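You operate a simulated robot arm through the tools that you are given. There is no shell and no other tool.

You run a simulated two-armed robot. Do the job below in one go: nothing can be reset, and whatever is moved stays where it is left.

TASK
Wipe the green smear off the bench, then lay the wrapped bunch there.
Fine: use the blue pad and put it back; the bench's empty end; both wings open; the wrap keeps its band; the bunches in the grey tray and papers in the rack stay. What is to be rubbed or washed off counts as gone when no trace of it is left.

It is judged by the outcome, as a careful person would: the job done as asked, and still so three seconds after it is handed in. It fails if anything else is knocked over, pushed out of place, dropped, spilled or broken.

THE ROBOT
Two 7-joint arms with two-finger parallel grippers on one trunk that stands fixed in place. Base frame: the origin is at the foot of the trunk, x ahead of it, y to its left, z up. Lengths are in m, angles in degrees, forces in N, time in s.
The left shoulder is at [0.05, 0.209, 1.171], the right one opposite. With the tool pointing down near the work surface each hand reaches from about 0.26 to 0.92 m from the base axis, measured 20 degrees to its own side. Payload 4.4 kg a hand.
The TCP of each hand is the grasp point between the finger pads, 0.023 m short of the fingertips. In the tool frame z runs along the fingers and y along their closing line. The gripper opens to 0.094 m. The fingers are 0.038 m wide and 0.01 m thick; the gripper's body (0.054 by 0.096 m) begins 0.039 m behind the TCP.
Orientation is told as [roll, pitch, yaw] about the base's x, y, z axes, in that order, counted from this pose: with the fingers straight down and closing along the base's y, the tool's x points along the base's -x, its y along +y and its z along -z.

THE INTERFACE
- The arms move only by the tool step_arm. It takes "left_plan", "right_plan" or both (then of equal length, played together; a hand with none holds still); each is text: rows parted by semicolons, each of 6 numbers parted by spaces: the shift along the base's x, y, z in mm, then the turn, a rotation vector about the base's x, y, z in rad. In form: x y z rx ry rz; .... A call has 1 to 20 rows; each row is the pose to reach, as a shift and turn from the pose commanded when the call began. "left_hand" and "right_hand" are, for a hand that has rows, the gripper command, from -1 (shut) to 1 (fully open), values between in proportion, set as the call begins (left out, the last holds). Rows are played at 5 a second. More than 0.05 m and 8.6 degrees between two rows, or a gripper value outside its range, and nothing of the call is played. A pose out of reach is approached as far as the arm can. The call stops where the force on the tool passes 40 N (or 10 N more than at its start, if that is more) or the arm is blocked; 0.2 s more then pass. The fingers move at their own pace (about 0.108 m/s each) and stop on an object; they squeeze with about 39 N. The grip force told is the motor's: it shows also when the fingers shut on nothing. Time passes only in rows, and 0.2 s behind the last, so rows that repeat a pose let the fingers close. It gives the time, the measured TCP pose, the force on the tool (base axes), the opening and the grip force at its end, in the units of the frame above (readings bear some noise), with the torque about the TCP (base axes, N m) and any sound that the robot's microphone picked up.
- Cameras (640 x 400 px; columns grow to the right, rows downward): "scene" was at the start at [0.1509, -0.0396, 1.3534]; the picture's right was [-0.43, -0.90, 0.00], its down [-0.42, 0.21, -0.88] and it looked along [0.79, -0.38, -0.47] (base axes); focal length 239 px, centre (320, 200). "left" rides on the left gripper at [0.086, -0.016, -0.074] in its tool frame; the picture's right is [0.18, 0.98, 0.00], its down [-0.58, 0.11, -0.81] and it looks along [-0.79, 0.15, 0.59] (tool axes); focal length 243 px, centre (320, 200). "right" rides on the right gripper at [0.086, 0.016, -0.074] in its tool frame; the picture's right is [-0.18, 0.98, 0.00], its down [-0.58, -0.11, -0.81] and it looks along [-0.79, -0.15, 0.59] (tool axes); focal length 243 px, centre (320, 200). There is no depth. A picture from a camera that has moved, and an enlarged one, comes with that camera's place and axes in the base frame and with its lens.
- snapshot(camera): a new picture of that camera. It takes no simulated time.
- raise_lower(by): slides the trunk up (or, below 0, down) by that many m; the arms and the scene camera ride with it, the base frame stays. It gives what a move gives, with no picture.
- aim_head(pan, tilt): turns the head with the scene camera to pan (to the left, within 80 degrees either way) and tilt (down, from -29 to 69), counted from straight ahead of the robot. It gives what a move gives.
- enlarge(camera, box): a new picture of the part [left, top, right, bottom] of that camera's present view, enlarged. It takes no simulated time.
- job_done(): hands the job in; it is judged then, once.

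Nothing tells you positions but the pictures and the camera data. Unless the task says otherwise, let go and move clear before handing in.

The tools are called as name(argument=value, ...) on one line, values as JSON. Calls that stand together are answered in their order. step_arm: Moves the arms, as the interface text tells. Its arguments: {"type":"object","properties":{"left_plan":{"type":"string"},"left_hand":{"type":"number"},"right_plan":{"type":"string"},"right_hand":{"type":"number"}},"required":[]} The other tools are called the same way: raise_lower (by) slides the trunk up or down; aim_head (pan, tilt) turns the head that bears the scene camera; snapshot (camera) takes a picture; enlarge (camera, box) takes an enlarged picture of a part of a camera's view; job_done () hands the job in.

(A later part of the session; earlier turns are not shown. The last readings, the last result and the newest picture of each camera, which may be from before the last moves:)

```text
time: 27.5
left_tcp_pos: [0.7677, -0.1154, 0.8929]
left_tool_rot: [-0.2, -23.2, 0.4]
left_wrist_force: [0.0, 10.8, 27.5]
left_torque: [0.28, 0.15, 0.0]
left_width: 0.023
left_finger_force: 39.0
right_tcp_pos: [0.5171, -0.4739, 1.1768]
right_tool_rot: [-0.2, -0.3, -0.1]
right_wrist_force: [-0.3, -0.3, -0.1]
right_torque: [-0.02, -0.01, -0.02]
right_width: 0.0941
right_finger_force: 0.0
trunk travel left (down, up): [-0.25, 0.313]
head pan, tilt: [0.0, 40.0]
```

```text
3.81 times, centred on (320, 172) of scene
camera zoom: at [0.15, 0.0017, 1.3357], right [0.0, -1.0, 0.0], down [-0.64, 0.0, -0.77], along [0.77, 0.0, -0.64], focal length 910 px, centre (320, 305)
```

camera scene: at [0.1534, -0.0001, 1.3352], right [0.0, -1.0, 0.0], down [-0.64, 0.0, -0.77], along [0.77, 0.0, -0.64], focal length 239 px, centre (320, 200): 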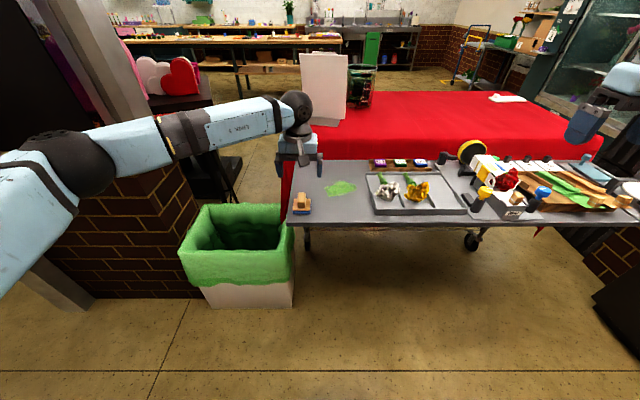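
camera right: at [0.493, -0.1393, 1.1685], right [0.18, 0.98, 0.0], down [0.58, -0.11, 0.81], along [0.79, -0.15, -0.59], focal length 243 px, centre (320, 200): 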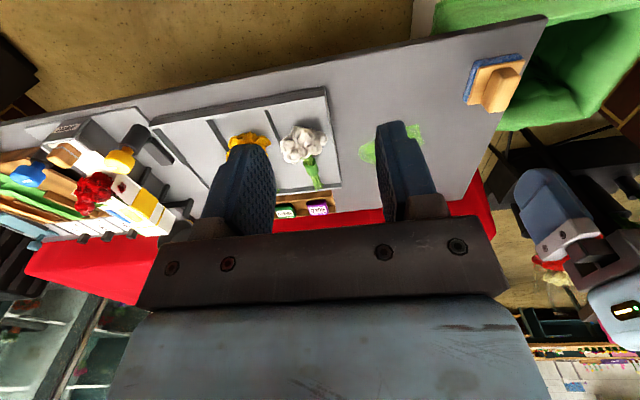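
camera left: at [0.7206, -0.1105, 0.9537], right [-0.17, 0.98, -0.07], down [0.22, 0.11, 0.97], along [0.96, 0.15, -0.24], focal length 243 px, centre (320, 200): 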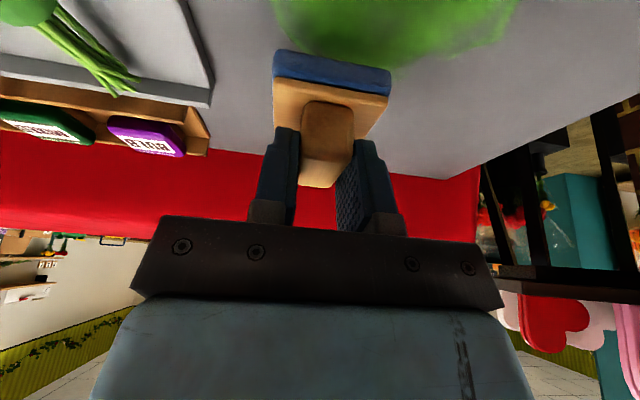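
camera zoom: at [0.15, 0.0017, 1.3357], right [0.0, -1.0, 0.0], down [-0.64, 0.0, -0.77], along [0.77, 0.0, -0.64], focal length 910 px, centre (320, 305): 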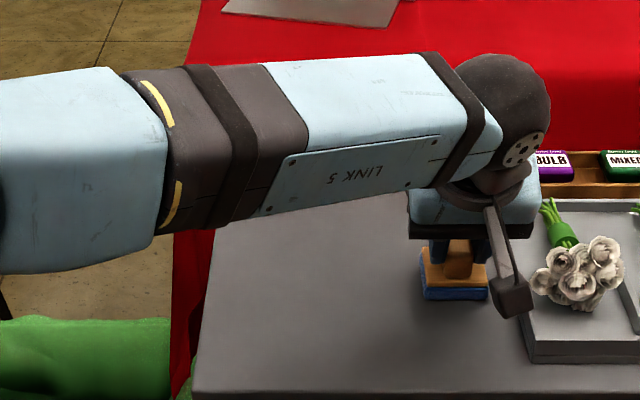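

step_arm(left_plan="-18 0 1 0 0 0; -18 35 1 0 0 0; -18 70 1 0 0 0; -18 105 1 0 0 0; -18 123 1 0 0 0; 0 123 1 0 0 0; 8 95 1 0 0 0; 10 60 1 0 0 0; 10 25 1 0 0 0; 10 2 1 0 0 0; 30 2 1 0 0 0; 30 35 1 0 0 0; 30 70 1 0 0 0; 30 100 1 0 0 0; 50 85 1 0 0 0; 52 50 1 0 0 0; 50 18 1 0 0 0; 50 40 20 0 0 0; 30 70 40 0 0 0; 0 100 50 0 0 0")

snapshot(camera="left")

enlarge(camera="scene", box=[250, 120, 390, 225])

```text
time: 31.7
left_tcp_pos: [0.7686, -0.0163, 0.9394]
left_tool_rot: [-0.2, -22.9, 0.2]
left_wrist_force: [0.2, -0.1, -1.5]
left_torque: [0.0, -0.01, -0.01]
left_width: 0.0231
left_finger_force: 39.2
right_tcp_pos: [0.5208, -0.4735, 1.1741]
right_tool_rot: [-0.1, 0.0, 0.0]
right_wrist_force: [0.2, 0.8, 0.9]
right_torque: [-0.03, -0.01, -0.03]
right_width: 0.094
right_finger_force: 0.1
trunk travel left (down, up): [-0.25, 0.313]
head pan, tilt: [0.0, 40.0]
```

```text
taken
camera left: at [0.6609, -0.032, 0.9757], right [-0.17, 0.98, -0.07], down [0.22, 0.11, 0.97], along [0.96, 0.15, -0.24], focal length 243 px, centre (320, 200)
```

left: 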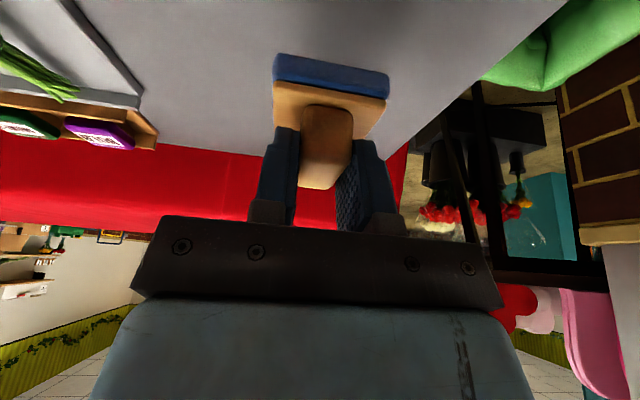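

```text
3.81 times, centred on (320, 172) of scene
camera zoom: at [0.1536, 0.0012, 1.3351], right [0.0, -1.0, 0.0], down [-0.64, 0.0, -0.77], along [0.77, 0.0, -0.64], focal length 910 px, centre (320, 305)
```

zoom: 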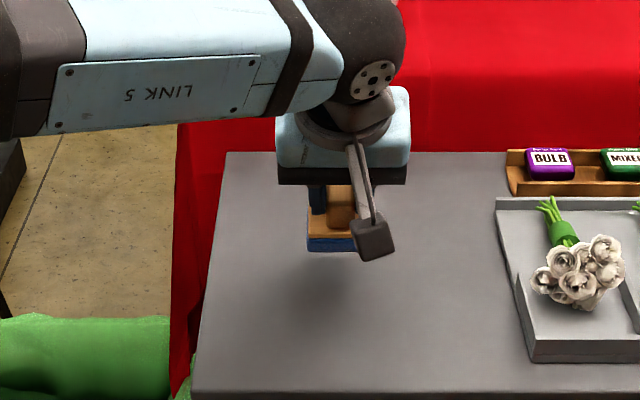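

The smear appears gone. I carry the pad above its original place, and inspect the bench before setting it down.

step_arm(left_plan="-25 25 0 0 0 0; -50 50 0 0 0 0; -76 70.5 0 0 0 0; -76 70.5 0 0 0 0")

enlarge(camera="scene", box=[300, 150, 390, 210])

snapshot(camera="left")

```text
time: 32.7
left_tcp_pos: [0.6906, 0.0521, 0.9414]
left_tool_rot: [0.0, -22.8, 0.2]
left_wrist_force: [0.2, 0.6, -0.8]
left_torque: [0.01, 0.0, -0.03]
left_width: 0.0229
left_finger_force: 38.5
right_tcp_pos: [0.5217, -0.4751, 1.1723]
right_tool_rot: [0.0, 0.1, 0.0]
right_wrist_force: [0.3, -0.4, -0.6]
right_torque: [0.02, 0.01, 0.02]
right_width: 0.0939
right_finger_force: 0.0
trunk travel left (down, up): [-0.25, 0.313]
head pan, tilt: [0.0, 40.0]
```

```text
6.67 times, centred on (345, 180) of scene
camera zoom: at [0.1542, -0.0006, 1.335], right [0.0, -1.0, 0.0], down [-0.64, 0.0, -0.77], along [0.77, 0.0, -0.64], focal length 1593 px, centre (153, 333)
```

zoom: 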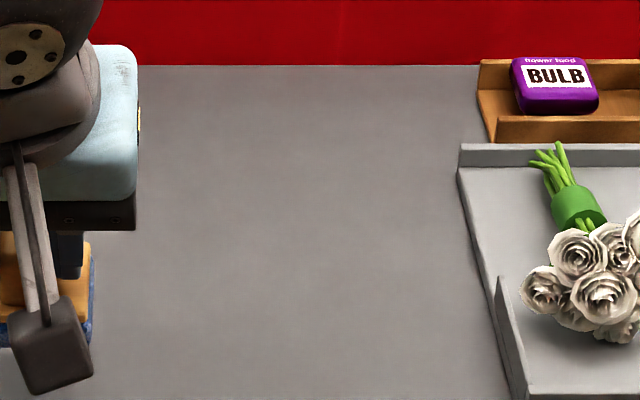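

```text
taken
camera left: at [0.584, 0.0372, 0.9755], right [-0.17, 0.98, -0.07], down [0.22, 0.11, 0.97], along [0.96, 0.15, -0.24], focal length 243 px, centre (320, 200)
```

left: 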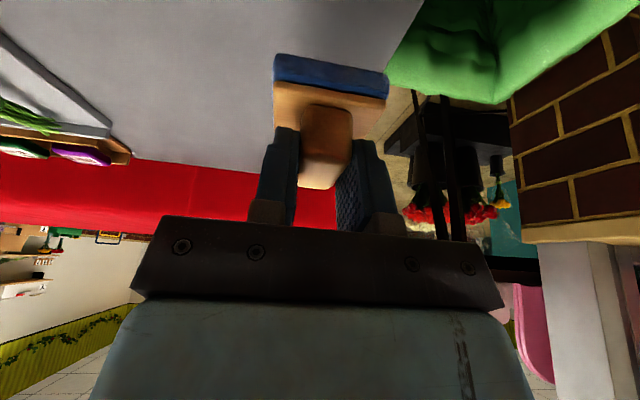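

The bench is clean. I set the pad back down at its original spot.

step_arm(left_plan="1 1 -25 0 0 0; 1 1 -40 0 0 0; 1 1 -46 0 0 0; 1 1 -48 0 0 0; 1 1 -48 0 0 0")

```text
time: 33.9
left_tcp_pos: [0.6929, 0.057, 0.893]
left_tool_rot: [-0.1, -23.0, 0.3]
left_wrist_force: [0.3, 0.9, 2.1]
left_torque: [-0.07, -0.14, 0.03]
left_width: 0.0229
left_finger_force: 39.2
right_tcp_pos: [0.5205, -0.4746, 1.1732]
right_tool_rot: [0.0, 0.0, 0.0]
right_wrist_force: [0.8, 0.2, -0.7]
right_torque: [0.0, 0.0, 0.01]
right_width: 0.094
right_finger_force: 0.0
trunk travel left (down, up): [-0.25, 0.313]
head pan, tilt: [0.0, 40.0]
```

step_arm(left_plan="0 0 0 0 0 0; 0 0 0 0 0 0; 0 0 0 0 0 0", left_hand=0.1)

step_arm(left_plan="0 0 20 0 0 0; 0 0 55 0 0 0; 0 0 95 0 0.14 0; -20 25 130 0 0.28 0; -45 55 155 0 0.4 0; -75 90 175 0 0.4 0; -105 125 190 0 0.4 0; -130 160 200 0 0.4 0; -150 195 200 0 0.4 0; -150 195 200 0 0.4 0")

snapshot(camera="scene")

enlarge(camera="scene", box=[270, 150, 390, 235])

```text
time: 34.7
left_tcp_pos: [0.6928, 0.0558, 0.8915]
left_tool_rot: [-0.1, -23.0, 0.2]
left_wrist_force: [0.0, -0.6, 0.0]
left_torque: [-0.01, -0.03, 0.0]
left_width: 0.0515
left_finger_force: 0.1
right_tcp_pos: [0.5216, -0.4743, 1.1724]
right_tool_rot: [0.0, -0.1, -0.1]
right_wrist_force: [0.4, -0.7, -0.1]
right_torque: [-0.02, 0.03, 0.03]
right_width: 0.0939
right_finger_force: 0.0
trunk travel left (down, up): [-0.25, 0.313]
head pan, tilt: [0.0, 40.0]
```

```text
refused: row 6 steps farther than a row can; nothing moved
```

```text
taken
camera scene: at [0.1538, 0.0, 1.3351], right [0.0, -1.0, 0.0], down [-0.64, 0.0, -0.77], along [0.77, 0.0, -0.64], focal length 239 px, centre (320, 200)
```

scene: 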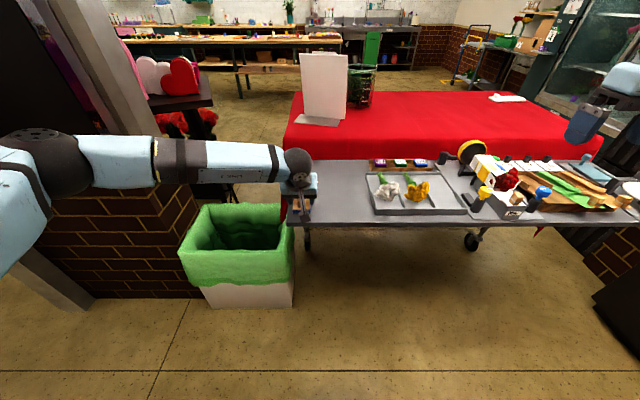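

```text
4.71 times, centred on (330, 192) of scene
camera zoom: at [0.1538, 0.0, 1.3351], right [0.0, -1.0, 0.0], down [-0.64, 0.0, -0.77], along [0.77, 0.0, -0.64], focal length 1125 px, centre (273, 235)
```

zoom: 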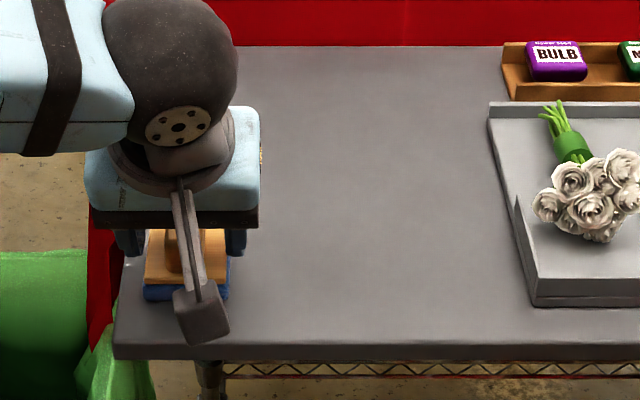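

step_arm(left_plan="0 0 20 0 0 0; 0 0 55 0 0 0; 0 0 95 0 0.14 0; -15 20 125 0 0.28 0; -35 45 150 0 0.4 0; -60 75 170 0 0.4 0; -85 105 190 0 0.4 0; -110 140 200 0 0.4 0; -130 175 200 0 0.4 0; -140 210 200 0 0.4 0; -140 210 200 0 0.4 0")

enlarge(camera="scene", box=[270, 150, 390, 235])

```text
time: 37.1
left_tcp_pos: [0.5524, 0.2665, 1.0933]
left_tool_rot: [0.0, -0.1, 0.2]
left_wrist_force: [0.5, -0.2, -0.4]
left_torque: [-0.02, 0.0, 0.01]
left_width: 0.0517
left_finger_force: 0.1
right_tcp_pos: [0.5202, -0.4752, 1.1736]
right_tool_rot: [0.0, 0.0, 0.0]
right_wrist_force: [-0.1, -0.6, -0.2]
right_torque: [0.01, -0.02, -0.03]
right_width: 0.0942
right_finger_force: 0.1
trunk travel left (down, up): [-0.25, 0.313]
head pan, tilt: [0.0, 40.0]
```

```text
4.71 times, centred on (330, 192) of scene
camera zoom: at [0.1541, -0.0006, 1.335], right [0.0, -1.0, 0.0], down [-0.64, 0.0, -0.77], along [0.77, 0.0, -0.64], focal length 1125 px, centre (273, 235)
```

zoom: 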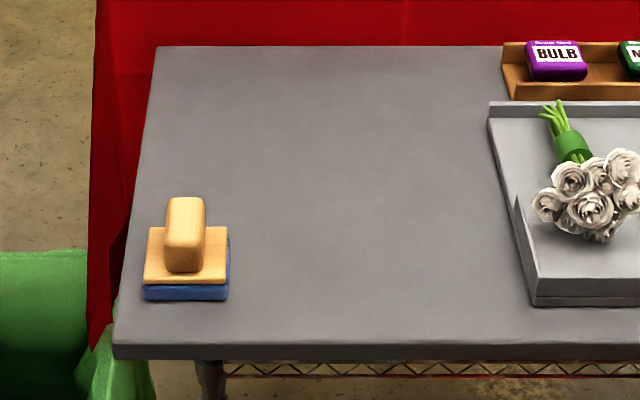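

The pad is back in place and the bench end is clean. Now the station: the yellow knob centre is about (0.683, −0.4705), top 0.932, diameter about 34 mm; I bring the right hand above it.

step_arm(right_plan="40 0 -10 0 0 0; 80 2 -20 0 0 0; 120 4 -40 0 0 0; 162.5 4.3 -60 0 0 0; 162.5 4.3 -95 0 0 0; 162.5 4.3 -125 0 0 0; 162.5 4.3 -155 0 0 0; 162.5 4.3 -155 0 0 0", right_hand=0.3)

snapshot(camera="right")

aim_head(pan=-38, tilt=30)

snapshot(camera="scene")

```text
time: 38.9
left_tcp_pos: [0.5511, 0.2659, 1.0923]
left_tool_rot: [0.0, 0.0, 0.2]
left_wrist_force: [0.0, 0.7, -0.1]
left_torque: [0.0, 0.02, 0.04]
left_width: 0.0519
left_finger_force: 0.0
right_tcp_pos: [0.6822, -0.4679, 1.0186]
right_tool_rot: [0.1, -0.2, 0.0]
right_wrist_force: [-0.2, 0.1, 0.9]
right_torque: [-0.03, -0.02, -0.02]
right_width: 0.0612
right_finger_force: 0.0
trunk travel left (down, up): [-0.25, 0.313]
head pan, tilt: [0.0, 40.0]
```

```text
taken
camera right: at [0.5953, -0.4526, 1.0936], right [0.18, 0.98, 0.0], down [0.58, -0.11, 0.81], along [0.79, -0.15, -0.59], focal length 243 px, centre (320, 200)
```

right: 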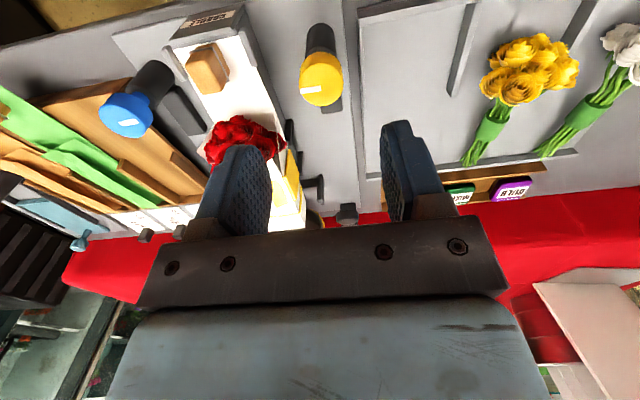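

```text
time: 40.0
left_tcp_pos: [0.5528, 0.2663, 1.0933]
left_tool_rot: [0.0, 0.1, 0.2]
left_wrist_force: [-0.2, 0.5, -0.1]
left_torque: [-0.04, 0.01, -0.01]
left_width: 0.0515
left_finger_force: 0.0
right_tcp_pos: [0.6826, -0.4684, 1.0183]
right_tool_rot: [0.0, 0.1, 0.0]
right_wrist_force: [0.5, 0.1, 0.5]
right_torque: [0.01, 0.01, -0.03]
right_width: 0.0611
right_finger_force: 0.1
trunk travel left (down, up): [-0.25, 0.313]
head pan, tilt: [-38.0, 30.0]
```

```text
taken
camera scene: at [0.1401, -0.0556, 1.3504], right [-0.62, -0.79, 0.0], down [-0.39, 0.31, -0.87], along [0.68, -0.53, -0.5], focal length 239 px, centre (320, 200)
```

scene: 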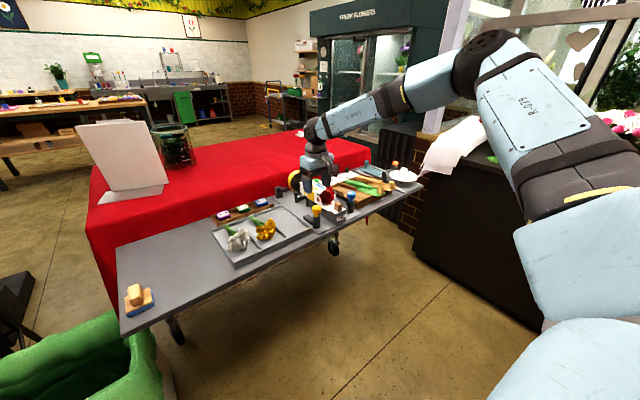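

The knob is centred under the hand. I descend around it, then close softly and check.

step_arm(right_plan="0 -1 -30 0 0 0; 0 -1 -55 0 0 0; 0 -1 -72 0 0 0; 0 -1 -82 0 0 0; 0 -1 -82 0 0 0")

snapshot(camera="right")

enlarge(camera="scene", box=[280, 140, 380, 220])

```text
time: 41.2
left_tcp_pos: [0.5519, 0.2656, 1.0915]
left_tool_rot: [0.0, 0.0, 0.2]
left_wrist_force: [-0.2, 0.9, 0.7]
left_torque: [0.0, 0.01, 0.02]
left_width: 0.0519
left_finger_force: 0.2
right_tcp_pos: [0.6817, -0.4703, 0.9374]
right_tool_rot: [-0.1, -0.1, 0.0]
right_wrist_force: [0.1, 0.1, 0.3]
right_torque: [0.01, -0.02, -0.01]
right_width: 0.0614
right_finger_force: 0.0
trunk travel left (down, up): [-0.25, 0.313]
head pan, tilt: [-38.0, 30.0]
```

```text
taken
camera right: at [0.5955, -0.4549, 1.0112], right [0.18, 0.98, 0.0], down [0.58, -0.11, 0.81], along [0.79, -0.15, -0.59], focal length 243 px, centre (320, 200)
```

right: 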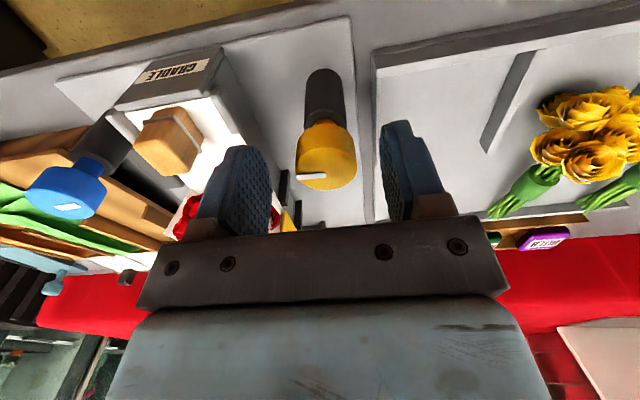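

```text
5.00 times, centred on (330, 180) of scene
camera zoom: at [0.14, -0.0556, 1.3505], right [-0.62, -0.79, 0.0], down [-0.39, 0.31, -0.87], along [0.68, -0.53, -0.5], focal length 1195 px, centre (270, 300)
```

zoom: 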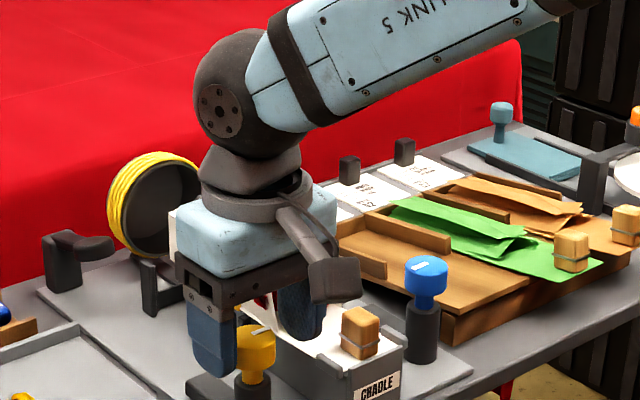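

step_arm(right_plan="0 0 0 0 0 0; 0 0 0 0 0 0; 0 0 0 0 0 0", right_hand=-1)

step_arm(right_plan="0 0 0 0 0 0.1; 0 0 0 0 0 0.2; 0 0 0 0 0 0.3; 0 0 0 0 0 0.3")

snapshot(camera="right")

enlarge(camera="scene", box=[280, 140, 380, 220])

```text
time: 42.0
left_tcp_pos: [0.5531, 0.2679, 1.0912]
left_tool_rot: [-0.1, -0.1, 0.2]
left_wrist_force: [0.3, 0.1, -0.3]
left_torque: [0.0, -0.02, -0.02]
left_width: 0.0517
left_finger_force: 0.0
right_tcp_pos: [0.6824, -0.4681, 0.9356]
right_tool_rot: [-0.1, 0.1, 0.1]
right_wrist_force: [-1.5, 20.6, -8.1]
right_torque: [0.77, -0.6, 0.08]
right_width: 0.0313
right_finger_force: 45.1
trunk travel left (down, up): [-0.25, 0.313]
head pan, tilt: [-38.0, 30.0]
```

```text
time: 42.7
left_tcp_pos: [0.5547, 0.267, 1.0905]
left_tool_rot: [0.0, 0.2, 0.2]
left_wrist_force: [-0.7, 0.5, 0.7]
left_torque: [0.0, 0.05, -0.01]
left_width: 0.0516
left_finger_force: 0.0
right_tcp_pos: [0.6818, -0.4692, 0.9373]
right_tool_rot: [-0.7, -0.6, 13.5]
right_wrist_force: [17.4, 2.2, -18.0]
right_torque: [0.43, -1.21, 0.03]
right_width: 0.0314
right_finger_force: 45.3
right hand out of reach, approached as far as the arm can: row 3
trunk travel left (down, up): [-0.25, 0.313]
head pan, tilt: [-38.0, 30.0]
stopped in row 3 (right hand): the force on the tool passed its limit at 60 N (the readings are from after the stop); the commanded pose is now the measured one
```

```text
taken
camera right: at [0.5915, -0.4736, 1.0105], right [-0.05, 1.0, -0.01], down [0.58, 0.04, 0.81], along [0.81, 0.04, -0.58], focal length 243 px, centre (320, 200)
```

right: 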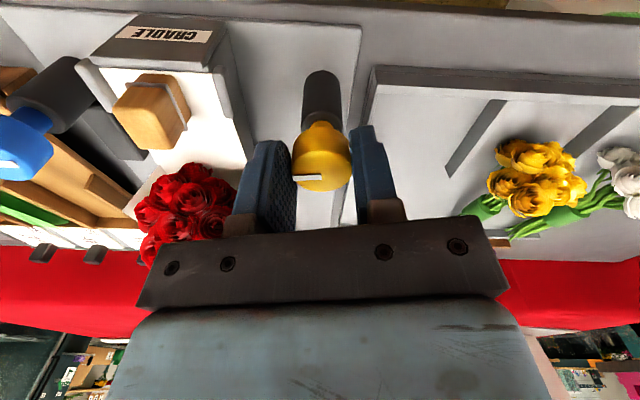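

```text
5.00 times, centred on (330, 180) of scene
camera zoom: at [0.144, -0.0565, 1.3496], right [-0.62, -0.79, 0.0], down [-0.4, 0.31, -0.86], along [0.68, -0.53, -0.5], focal length 1195 px, centre (270, 300)
```

zoom: 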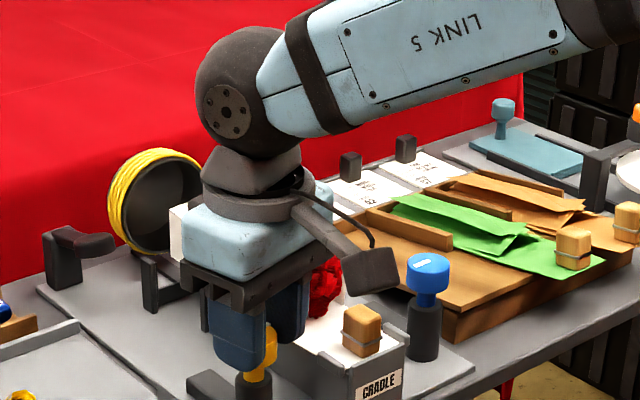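

Rotation of about 13° happened before the force limit; I release and look at whether the knob turned or resisted.

step_arm(right_plan="0 0 0 0 0 0; 0 0 0 0 0 0; 0 0 0 0 0 0", right_hand=0.2)

snapshot(camera="right")

enlarge(camera="right", box=[260, 50, 400, 220])

```text
time: 43.5
left_tcp_pos: [0.5526, 0.2657, 1.0927]
left_tool_rot: [0.0, 0.0, 0.1]
left_wrist_force: [0.0, -1.4, 0.0]
left_torque: [0.0, -0.04, -0.01]
left_width: 0.0516
left_finger_force: 0.0
right_tcp_pos: [0.6767, -0.4683, 0.9406]
right_tool_rot: [-0.6, -0.7, 13.6]
right_wrist_force: [0.7, 0.6, -0.1]
right_torque: [-0.03, 0.01, 0.02]
right_width: 0.0563
right_finger_force: 0.0
trunk travel left (down, up): [-0.25, 0.313]
head pan, tilt: [-38.0, 30.0]
```

```text
taken
camera right: at [0.5884, -0.4731, 1.0145], right [-0.05, 1.0, -0.01], down [0.58, 0.04, 0.81], along [0.81, 0.04, -0.58], focal length 243 px, centre (320, 200)
```

right: 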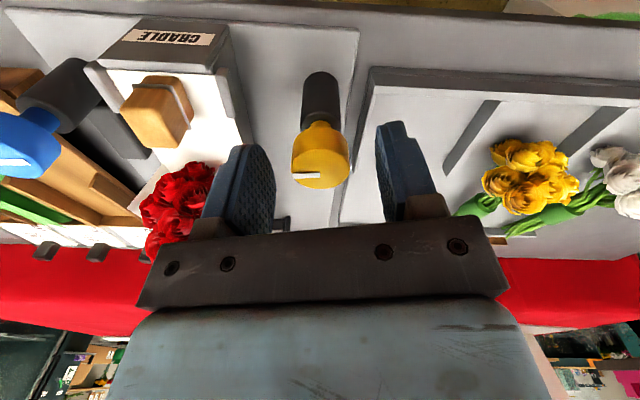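

```text
2.35 times, centred on (330, 135) of right
camera zoom: at [0.5884, -0.4731, 1.0145], right [-0.05, 1.0, -0.01], down [0.58, 0.04, 0.81], along [0.81, 0.04, -0.58], focal length 571 px, centre (296, 353)
```

zoom: 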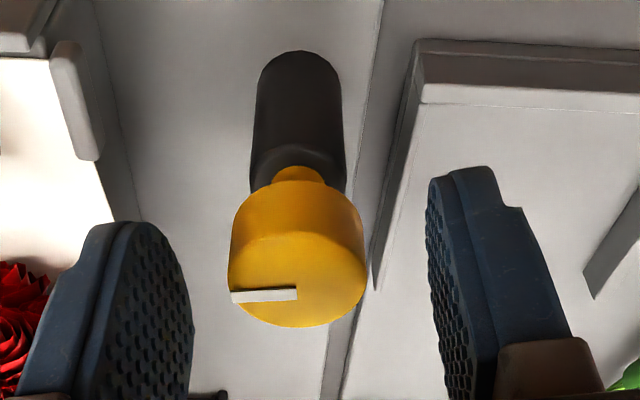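

The yellow knob did turn by roughly 10° counter-clockwise and stayed, so it is a rotary control. I lift clear to see whether the yellow wing moved with it.

step_arm(right_plan="0 0 30 0 0 0; 0 0 70 0 0 -0.1; -30 0 100 0 0 -0.23; -70 0 120 0 0 -0.23; -110 0 130 0 0 -0.23; -110 0 130 0 0 -0.23")

snapshot(camera="right")

enlarge(camera="scene", box=[280, 140, 380, 220])

enlarge(camera="right", box=[160, 20, 400, 200])

```text
time: 44.9
left_tcp_pos: [0.5541, 0.2675, 1.0927]
left_tool_rot: [0.0, 0.1, 0.2]
left_wrist_force: [-0.4, -0.1, 1.3]
left_torque: [0.02, 0.03, 0.0]
left_width: 0.0517
left_finger_force: 0.0
right_tcp_pos: [0.5691, -0.4672, 1.0689]
right_tool_rot: [-0.6, -0.5, 0.3]
right_wrist_force: [-0.5, 0.4, 0.2]
right_torque: [0.02, -0.03, 0.04]
right_width: 0.0564
right_finger_force: 0.1
trunk travel left (down, up): [-0.25, 0.313]
head pan, tilt: [-38.0, 30.0]
```

```text
taken
camera right: at [0.4807, -0.4521, 1.1428], right [0.18, 0.98, -0.01], down [0.57, -0.1, 0.81], along [0.8, -0.15, -0.58], focal length 243 px, centre (320, 200)
```

right: 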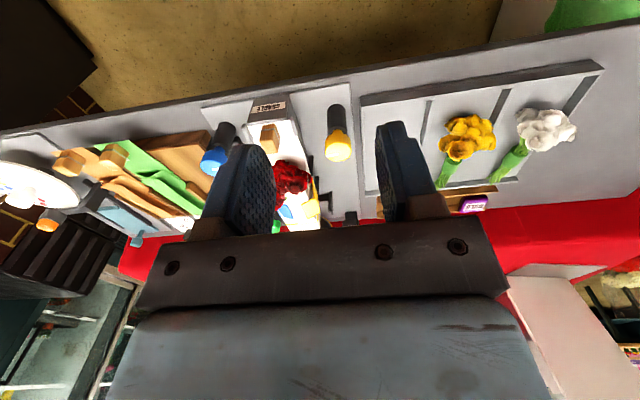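

```text
5.00 times, centred on (330, 180) of scene
camera zoom: at [0.1411, -0.0556, 1.3502], right [-0.62, -0.79, 0.0], down [-0.39, 0.31, -0.87], along [0.68, -0.53, -0.5], focal length 1195 px, centre (270, 300)
```

zoom: 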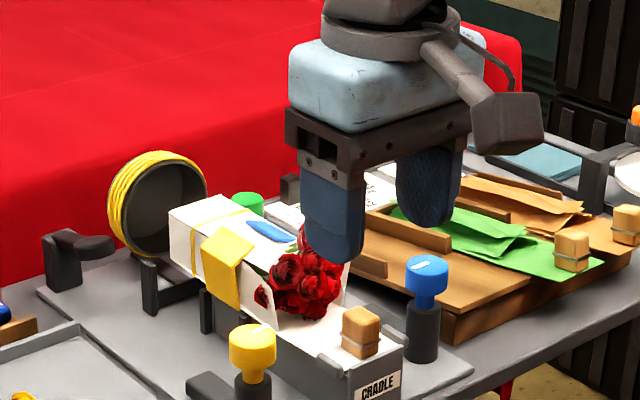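

```text
2.22 times, centred on (280, 110) of right
camera zoom: at [0.4807, -0.4521, 1.1428], right [0.18, 0.98, -0.01], down [0.57, -0.1, 0.81], along [0.8, -0.15, -0.58], focal length 539 px, centre (409, 400)
```

zoom: 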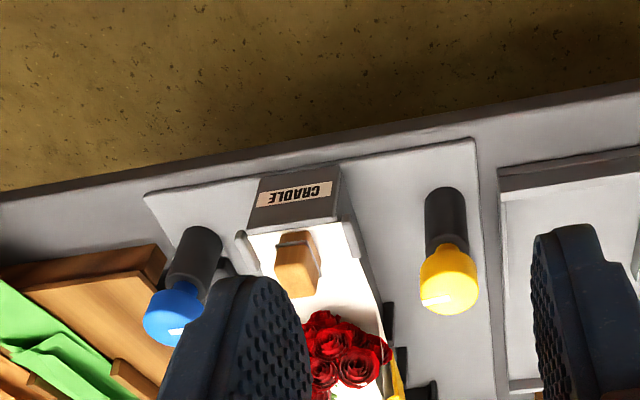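

The yellow flap looks partly raised, so counter-clockwise opens the yellow wing. Let me zoom in to confirm.

enlarge(camera="scene", box=[300, 170, 350, 215])

enlarge(camera="right", box=[270, 150, 370, 235])

```text
8.89 times, centred on (325, 192) of scene
camera zoom: at [0.1411, -0.0556, 1.3502], right [-0.62, -0.79, 0.0], down [-0.39, 0.31, -0.87], along [0.68, -0.53, -0.5], focal length 2124 px, centre (276, 267)
```

zoom: 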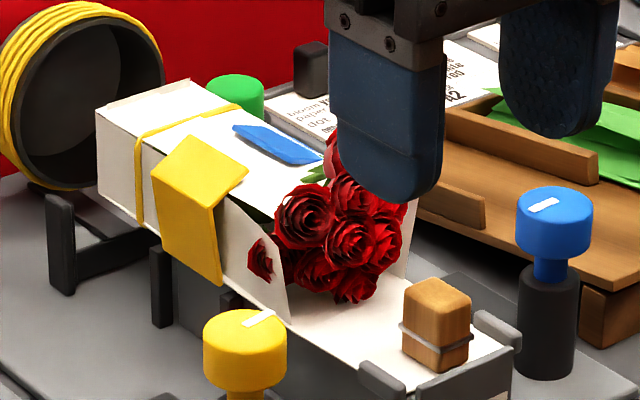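

```text
4.71 times, centred on (320, 192) of right
camera zoom: at [0.4807, -0.4521, 1.1428], right [0.18, 0.98, -0.01], down [0.57, -0.1, 0.81], along [0.8, -0.15, -0.58], focal length 1142 px, centre (320, 235)
```

zoom: 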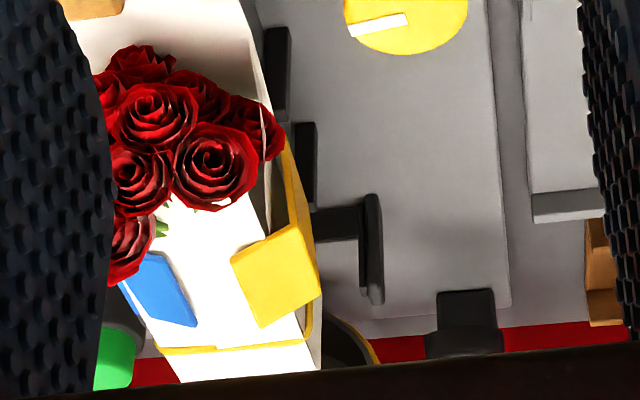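

Confirmed: turning the yellow knob counter-clockwise lifts the yellow wing. I re-approach with the hand turned −50° so that I have room to keep turning counter-clockwise.

step_arm(right_plan="0 0 10 0 0 -0.13; 20 0 20 0 0 -0.26; 40 0 20 0 0 -0.39; 60 0 20 0 0 -0.52; 80 0 20 0 0 -0.65; 100 0 10 0 0 -0.77; 115 0 -20 0.005 0.01 -0.87; 115 0 -40 0.005 0.01 -0.87; 115 0 -40 0.005 0.01 -0.87", right_hand=0.2)

snapshot(camera="right")

enlarge(camera="scene", box=[280, 140, 380, 220])

```text
time: 46.9
left_tcp_pos: [0.5529, 0.2657, 1.0932]
left_tool_rot: [0.0, 0.0, 0.2]
left_wrist_force: [-0.1, -0.3, -0.8]
left_torque: [-0.01, 0.05, 0.0]
left_width: 0.0515
left_finger_force: 0.0
right_tcp_pos: [0.6836, -0.4681, 1.0304]
right_tool_rot: [-0.6, -0.1, -49.5]
right_wrist_force: [0.2, -0.3, -0.4]
right_torque: [-0.01, 0.01, 0.02]
right_width: 0.0565
right_finger_force: 0.0
trunk travel left (down, up): [-0.25, 0.313]
head pan, tilt: [-38.0, 30.0]
```

```text
taken
camera right: at [0.6391, -0.3923, 1.1051], right [0.87, 0.5, -0.01], down [0.3, -0.51, 0.81], along [0.4, -0.7, -0.59], focal length 243 px, centre (320, 200)
```

right: 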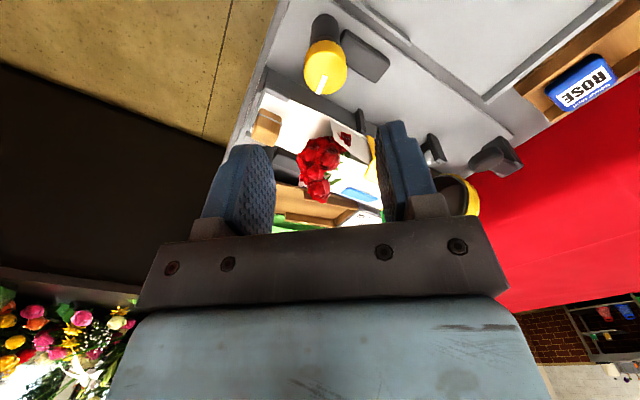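

```text
5.00 times, centred on (330, 180) of scene
camera zoom: at [0.1402, -0.0556, 1.3504], right [-0.62, -0.79, 0.0], down [-0.39, 0.31, -0.87], along [0.68, -0.53, -0.5], focal length 1195 px, centre (270, 300)
```

zoom: 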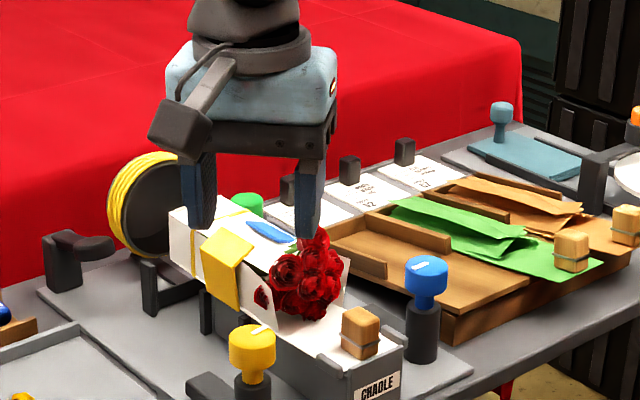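

enlarge(camera="right", box=[290, 30, 370, 110])

```text
5.00 times, centred on (330, 70) of right
camera zoom: at [0.6391, -0.3923, 1.1051], right [0.87, 0.5, -0.01], down [0.3, -0.51, 0.81], along [0.4, -0.7, -0.59], focal length 1213 px, centre (270, 850)
```

zoom: 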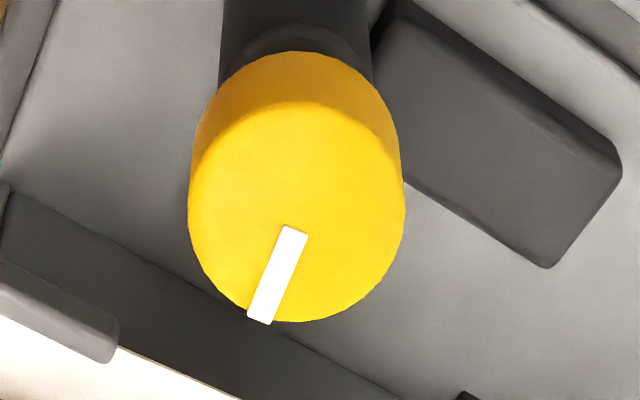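

step_arm(right_plan="1.5 3 -35 0 0 0; 1.5 3 -65 0 0 0; 1.5 3 -85 0 0 0; 1.5 3 -93 0 0 0; 1.5 3 -93 0 0 0")

step_arm(right_plan="0 0 0 0 0 0; 0 0 0 0 0 0; 0 0 0 0 0 0", right_hand=-1)

```text
time: 48.1
left_tcp_pos: [0.5527, 0.2669, 1.0929]
left_tool_rot: [0.0, 0.0, 0.2]
left_wrist_force: [0.0, 0.6, -0.2]
left_torque: [0.01, -0.01, -0.01]
left_width: 0.0519
left_finger_force: 0.1
right_tcp_pos: [0.6847, -0.4656, 0.9374]
right_tool_rot: [-0.6, 0.0, -49.6]
right_wrist_force: [0.4, 0.4, 0.8]
right_torque: [-0.02, 0.0, -0.05]
right_width: 0.0564
right_finger_force: 0.1
trunk travel left (down, up): [-0.25, 0.313]
head pan, tilt: [-38.0, 30.0]
```

```text
time: 48.9
left_tcp_pos: [0.5523, 0.2654, 1.0917]
left_tool_rot: [0.1, 0.0, 0.2]
left_wrist_force: [0.0, 0.6, 0.1]
left_torque: [0.0, 0.01, 0.01]
left_width: 0.0518
left_finger_force: 0.1
right_tcp_pos: [0.6837, -0.4666, 0.9376]
right_tool_rot: [-0.6, -0.1, -49.5]
right_wrist_force: [-1.8, -1.8, -1.0]
right_torque: [-0.23, -0.1, 0.03]
right_width: 0.0309
right_finger_force: 45.6
trunk travel left (down, up): [-0.25, 0.313]
head pan, tilt: [-38.0, 30.0]
```

The grip is now well centred (forces under 3 N). I turn counter-clockwise in small steps.

step_arm(right_plan="0 0 0 0 0 0.1; 0 0 0 0 0 0.2; 0 0 0 0 0 0.3; 0 0 0 0 0 0.4; 0 0 0 0 0 0.4")

enlarge(camera="scene", box=[280, 140, 380, 220])

snapshot(camera="right")

```text
time: 50.1
left_tcp_pos: [0.5528, 0.2652, 1.0935]
left_tool_rot: [0.1, -0.1, 0.2]
left_wrist_force: [-1.1, 0.5, -1.3]
left_torque: [0.0, -0.01, -0.01]
left_width: 0.0516
left_finger_force: 0.0
right_tcp_pos: [0.6841, -0.4664, 0.9376]
right_tool_rot: [-0.4, -0.1, -26.5]
right_wrist_force: [-6.0, -11.7, 1.2]
right_torque: [-0.31, 0.38, -0.01]
right_width: 0.0313
right_finger_force: 44.7
trunk travel left (down, up): [-0.25, 0.313]
head pan, tilt: [-38.0, 30.0]
```

```text
5.00 times, centred on (330, 180) of scene
camera zoom: at [0.1393, -0.0569, 1.3505], right [-0.62, -0.79, 0.0], down [-0.39, 0.31, -0.87], along [0.68, -0.53, -0.5], focal length 1195 px, centre (270, 300)
```

zoom: 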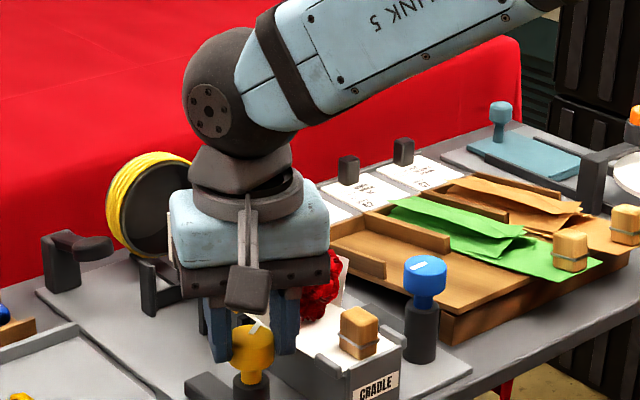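

```text
taken
camera right: at [0.613, -0.4134, 1.0123], right [0.6, 0.8, -0.01], down [0.47, -0.35, 0.81], along [0.64, -0.49, -0.59], focal length 243 px, centre (320, 200)
```

right: 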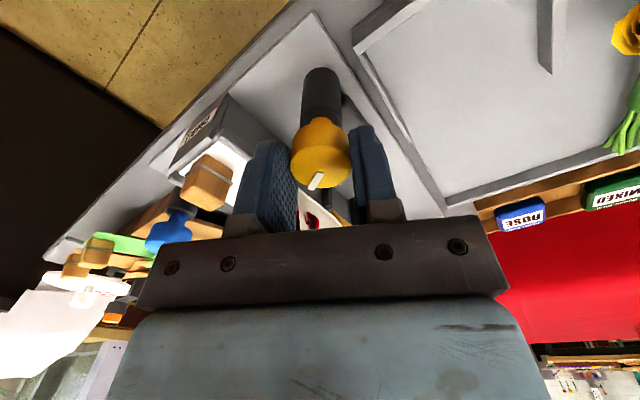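

step_arm(right_plan="-1 -2 0 0 0 0.1; -1 -2 0 0 0 0.2; -1 -2 0 0 0 0.3; -1 -2 0 0 0 0.4; -1 -2 0 0 0 0.5; -1 -2 0 0 0 0.5")

enlarge(camera="scene", box=[280, 140, 380, 220])

snapshot(camera="right")

```text
time: 51.5
left_tcp_pos: [0.5521, 0.2669, 1.093]
left_tool_rot: [0.0, 0.1, 0.2]
left_wrist_force: [-0.1, 0.2, -0.1]
left_torque: [0.01, 0.02, 0.0]
left_width: 0.0515
left_finger_force: 0.0
right_tcp_pos: [0.6827, -0.4683, 0.9378]
right_tool_rot: [-0.6, -0.1, 2.1]
right_wrist_force: [-2.7, -2.8, -1.9]
right_torque: [-0.05, 0.07, 0.01]
right_width: 0.0312
right_finger_force: 45.0
trunk travel left (down, up): [-0.25, 0.313]
head pan, tilt: [-38.0, 30.0]
```

```text
5.00 times, centred on (330, 180) of scene
camera zoom: at [0.1399, -0.0562, 1.3504], right [-0.62, -0.79, 0.0], down [-0.39, 0.31, -0.87], along [0.68, -0.53, -0.5], focal length 1195 px, centre (270, 300)
```

zoom: 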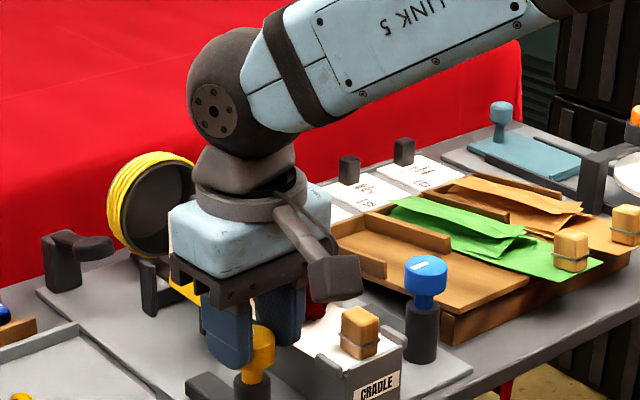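

```text
taken
camera right: at [0.5954, -0.4549, 1.0123], right [0.15, 0.99, -0.01], down [0.58, -0.08, 0.81], along [0.8, -0.12, -0.59], focal length 243 px, centre (320, 200)
```

right: 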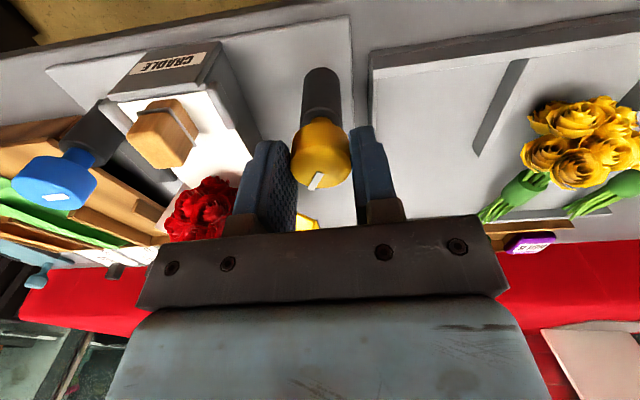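

The wing is swinging out. I release, rise and check how far it has opened.

step_arm(right_plan="0 0 0 0 0 0.08; 0 0 0 0 0 0.16; 0 0 0 0 0 0.16")

step_arm(right_plan="0 0 0 0 0 0; 0 0 0 0 0 0; 0 0 30 0 0 0; 0 0 70 0 0 -0.1; -40 0 90 0 0 -0.2; -80 0 110 0 0 -0.2; -120 0 120 0 0 -0.2; -120 0 120 0 0 -0.2", right_hand=0.2)

enlarge(camera="scene", box=[280, 140, 380, 220])

snapshot(camera="right")

enlarge(camera="right", box=[240, 110, 390, 235])

```text
time: 52.3
left_tcp_pos: [0.5527, 0.2648, 1.0936]
left_tool_rot: [0.0, 0.0, 0.2]
left_wrist_force: [0.0, 0.7, 1.0]
left_torque: [0.0, -0.01, 0.01]
left_width: 0.0519
left_finger_force: 0.1
right_tcp_pos: [0.6829, -0.4672, 0.9377]
right_tool_rot: [-0.6, -0.2, 11.2]
right_wrist_force: [-0.9, -9.1, 1.7]
right_torque: [-0.12, 0.2, -0.02]
right_width: 0.0311
right_finger_force: 44.8
trunk travel left (down, up): [-0.25, 0.313]
head pan, tilt: [-38.0, 30.0]
```

```text
time: 54.1
left_tcp_pos: [0.5535, 0.2662, 1.0907]
left_tool_rot: [0.0, 0.1, 0.2]
left_wrist_force: [0.9, 0.3, 0.6]
left_torque: [0.01, 0.0, 0.0]
left_width: 0.0516
left_finger_force: 0.0
right_tcp_pos: [0.5631, -0.4677, 1.0563]
right_tool_rot: [-0.6, 0.0, -0.1]
right_wrist_force: [0.8, -0.2, 0.3]
right_torque: [-0.01, -0.01, -0.01]
right_width: 0.0564
right_finger_force: 0.1
trunk travel left (down, up): [-0.25, 0.313]
head pan, tilt: [-38.0, 30.0]
```

```text
5.00 times, centred on (330, 180) of scene
camera zoom: at [0.1411, -0.0554, 1.3502], right [-0.62, -0.79, 0.0], down [-0.39, 0.31, -0.87], along [0.68, -0.53, -0.5], focal length 1195 px, centre (270, 300)
```

zoom: 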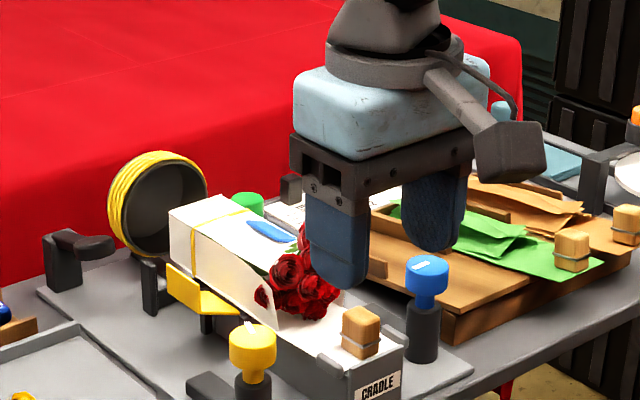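

```text
taken
camera right: at [0.4764, -0.4509, 1.1307], right [0.19, 0.98, -0.01], down [0.58, -0.1, 0.81], along [0.79, -0.16, -0.59], focal length 243 px, centre (320, 200)
```

right: 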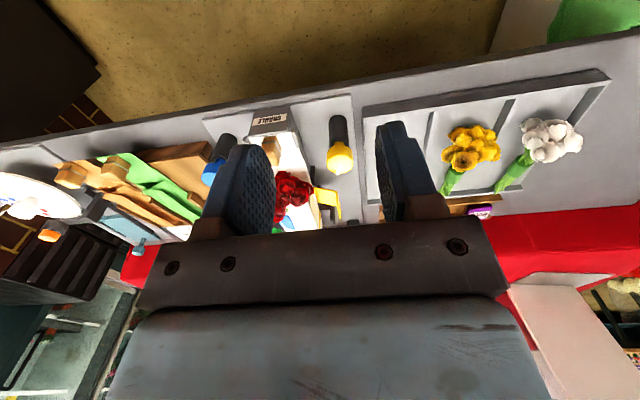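

```text
3.20 times, centred on (315, 172) of right
camera zoom: at [0.4764, -0.4509, 1.1307], right [0.19, 0.98, -0.01], down [0.58, -0.1, 0.81], along [0.79, -0.16, -0.59], focal length 776 px, centre (336, 288)
```

zoom: 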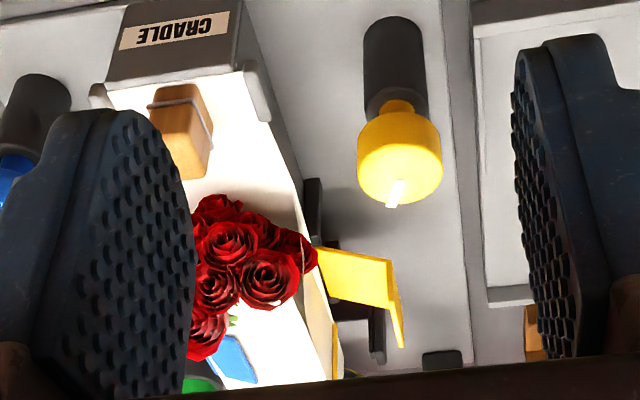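

The yellow wing is nearly horizontal; the knob has turned about 70°. I'll regrasp and turn further until it meets its stop.

step_arm(right_plan="20 0 10 0 0 -0.13; 45 0 10 0 0 -0.26; 70 0 10 0 0 -0.39; 95 0 0 0 0 -0.5; 121 1 -20 0 0 -0.6; 121 1 -60 0 0 -0.6; 121 1 -95 0 0 -0.6; 121 1 -117 0 0 -0.6; 121 1 -117 0 0 -0.6")

step_arm(right_plan="0 0 0 0 0 0; 0 0 0 0 0 0; 0 0 0 0 0 0", right_hand=-1)

step_arm(right_plan="0 0 0 0 0 0.1; 0 0 0 0 0 0.2; 0 0 0 0 0 0.3; 0 0 0 0 0 0.3")

snapshot(camera="right")

```text
time: 56.1
left_tcp_pos: [0.5522, 0.2654, 1.0938]
left_tool_rot: [-0.1, -0.1, 0.2]
left_wrist_force: [-0.1, -0.7, 0.7]
left_torque: [0.02, 0.0, -0.01]
left_width: 0.0518
left_finger_force: 0.1
right_tcp_pos: [0.6853, -0.4648, 0.941]
right_tool_rot: [-0.6, -0.1, -34.6]
right_wrist_force: [0.2, 0.2, 0.6]
right_torque: [-0.02, -0.01, -0.03]
right_width: 0.0566
right_finger_force: 0.1
trunk travel left (down, up): [-0.25, 0.313]
head pan, tilt: [-38.0, 30.0]
```

```text
time: 56.9
left_tcp_pos: [0.552, 0.2658, 1.0932]
left_tool_rot: [0.0, 0.0, 0.2]
left_wrist_force: [-0.3, 0.0, 0.2]
left_torque: [0.04, -0.05, -0.02]
left_width: 0.0516
left_finger_force: 0.0
right_tcp_pos: [0.6851, -0.4662, 0.941]
right_tool_rot: [-0.6, -0.2, -34.6]
right_wrist_force: [0.2, -0.6, -1.2]
right_torque: [-0.09, 0.02, -0.02]
right_width: 0.0309
right_finger_force: 44.8
trunk travel left (down, up): [-0.25, 0.313]
head pan, tilt: [-38.0, 30.0]
```

```text
time: 57.9
left_tcp_pos: [0.552, 0.2659, 1.0924]
left_tool_rot: [0.0, 0.0, 0.2]
left_wrist_force: [0.5, -0.4, 0.5]
left_torque: [-0.04, 0.0, 0.02]
left_width: 0.0516
left_finger_force: 0.0
right_tcp_pos: [0.6835, -0.4669, 0.9395]
right_tool_rot: [-0.6, -0.1, -17.3]
right_wrist_force: [-2.0, -6.8, 2.1]
right_torque: [-0.19, 0.52, 0.01]
right_width: 0.0308
right_finger_force: 45.1
trunk travel left (down, up): [-0.25, 0.313]
head pan, tilt: [-38.0, 30.0]
```

```text
taken
camera right: at [0.606, -0.4259, 1.0154], right [0.47, 0.88, -0.01], down [0.52, -0.27, 0.81], along [0.71, -0.38, -0.59], focal length 243 px, centre (320, 200)
```

right: 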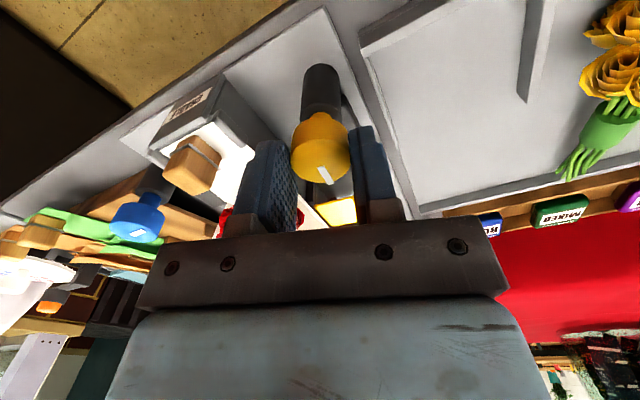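

step_arm(right_plan="0 -1 0 0 0 0.08; 0 -1 0 0 0 0.16; 0 -1 0 0 0 0.24; 0 -1 0 0 0 0.24")

enlarge(camera="scene", box=[280, 140, 380, 220])

enlarge(camera="right", box=[240, 50, 400, 235])

```text
time: 58.9
left_tcp_pos: [0.5512, 0.264, 1.0935]
left_tool_rot: [0.0, 0.1, 0.2]
left_wrist_force: [-0.2, 0.0, -0.5]
left_torque: [0.0, -0.03, -0.02]
left_width: 0.052
left_finger_force: 0.1
right_tcp_pos: [0.6848, -0.468, 0.9419]
right_tool_rot: [-0.5, 0.0, -3.7]
right_wrist_force: [-1.6, -4.3, 2.5]
right_torque: [0.2, 0.34, -0.86]
right_width: 0.031
right_finger_force: 44.9
trunk travel left (down, up): [-0.25, 0.313]
head pan, tilt: [-38.0, 30.0]
```

```text
5.00 times, centred on (330, 180) of scene
camera zoom: at [0.1397, -0.0561, 1.3505], right [-0.62, -0.79, 0.0], down [-0.39, 0.31, -0.87], along [0.68, -0.53, -0.5], focal length 1195 px, centre (270, 300)
```

zoom: 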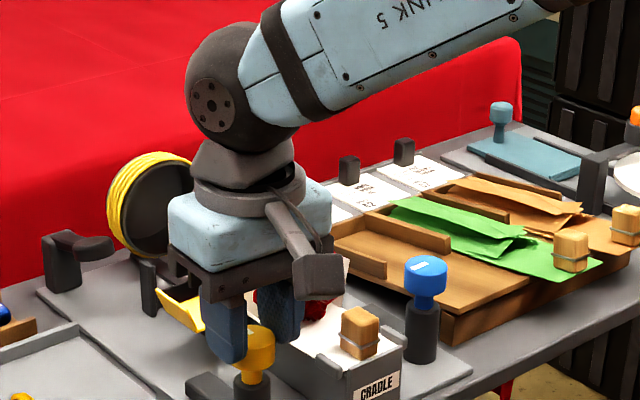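

```text
2.16 times, centred on (320, 142) of right
camera zoom: at [0.5983, -0.446, 1.0156], right [0.25, 0.97, -0.01], down [0.57, -0.14, 0.81], along [0.78, -0.2, -0.59], focal length 525 px, centre (320, 324)
```

zoom: 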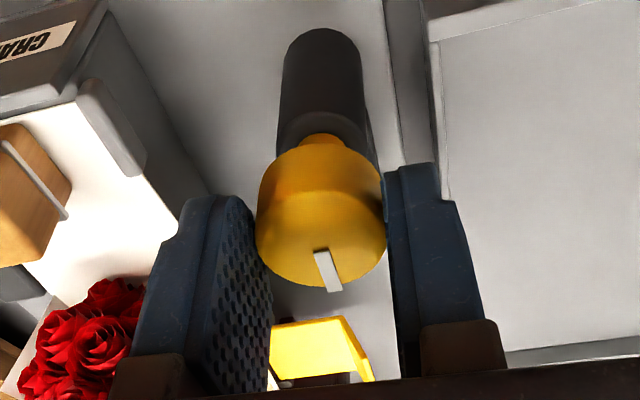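

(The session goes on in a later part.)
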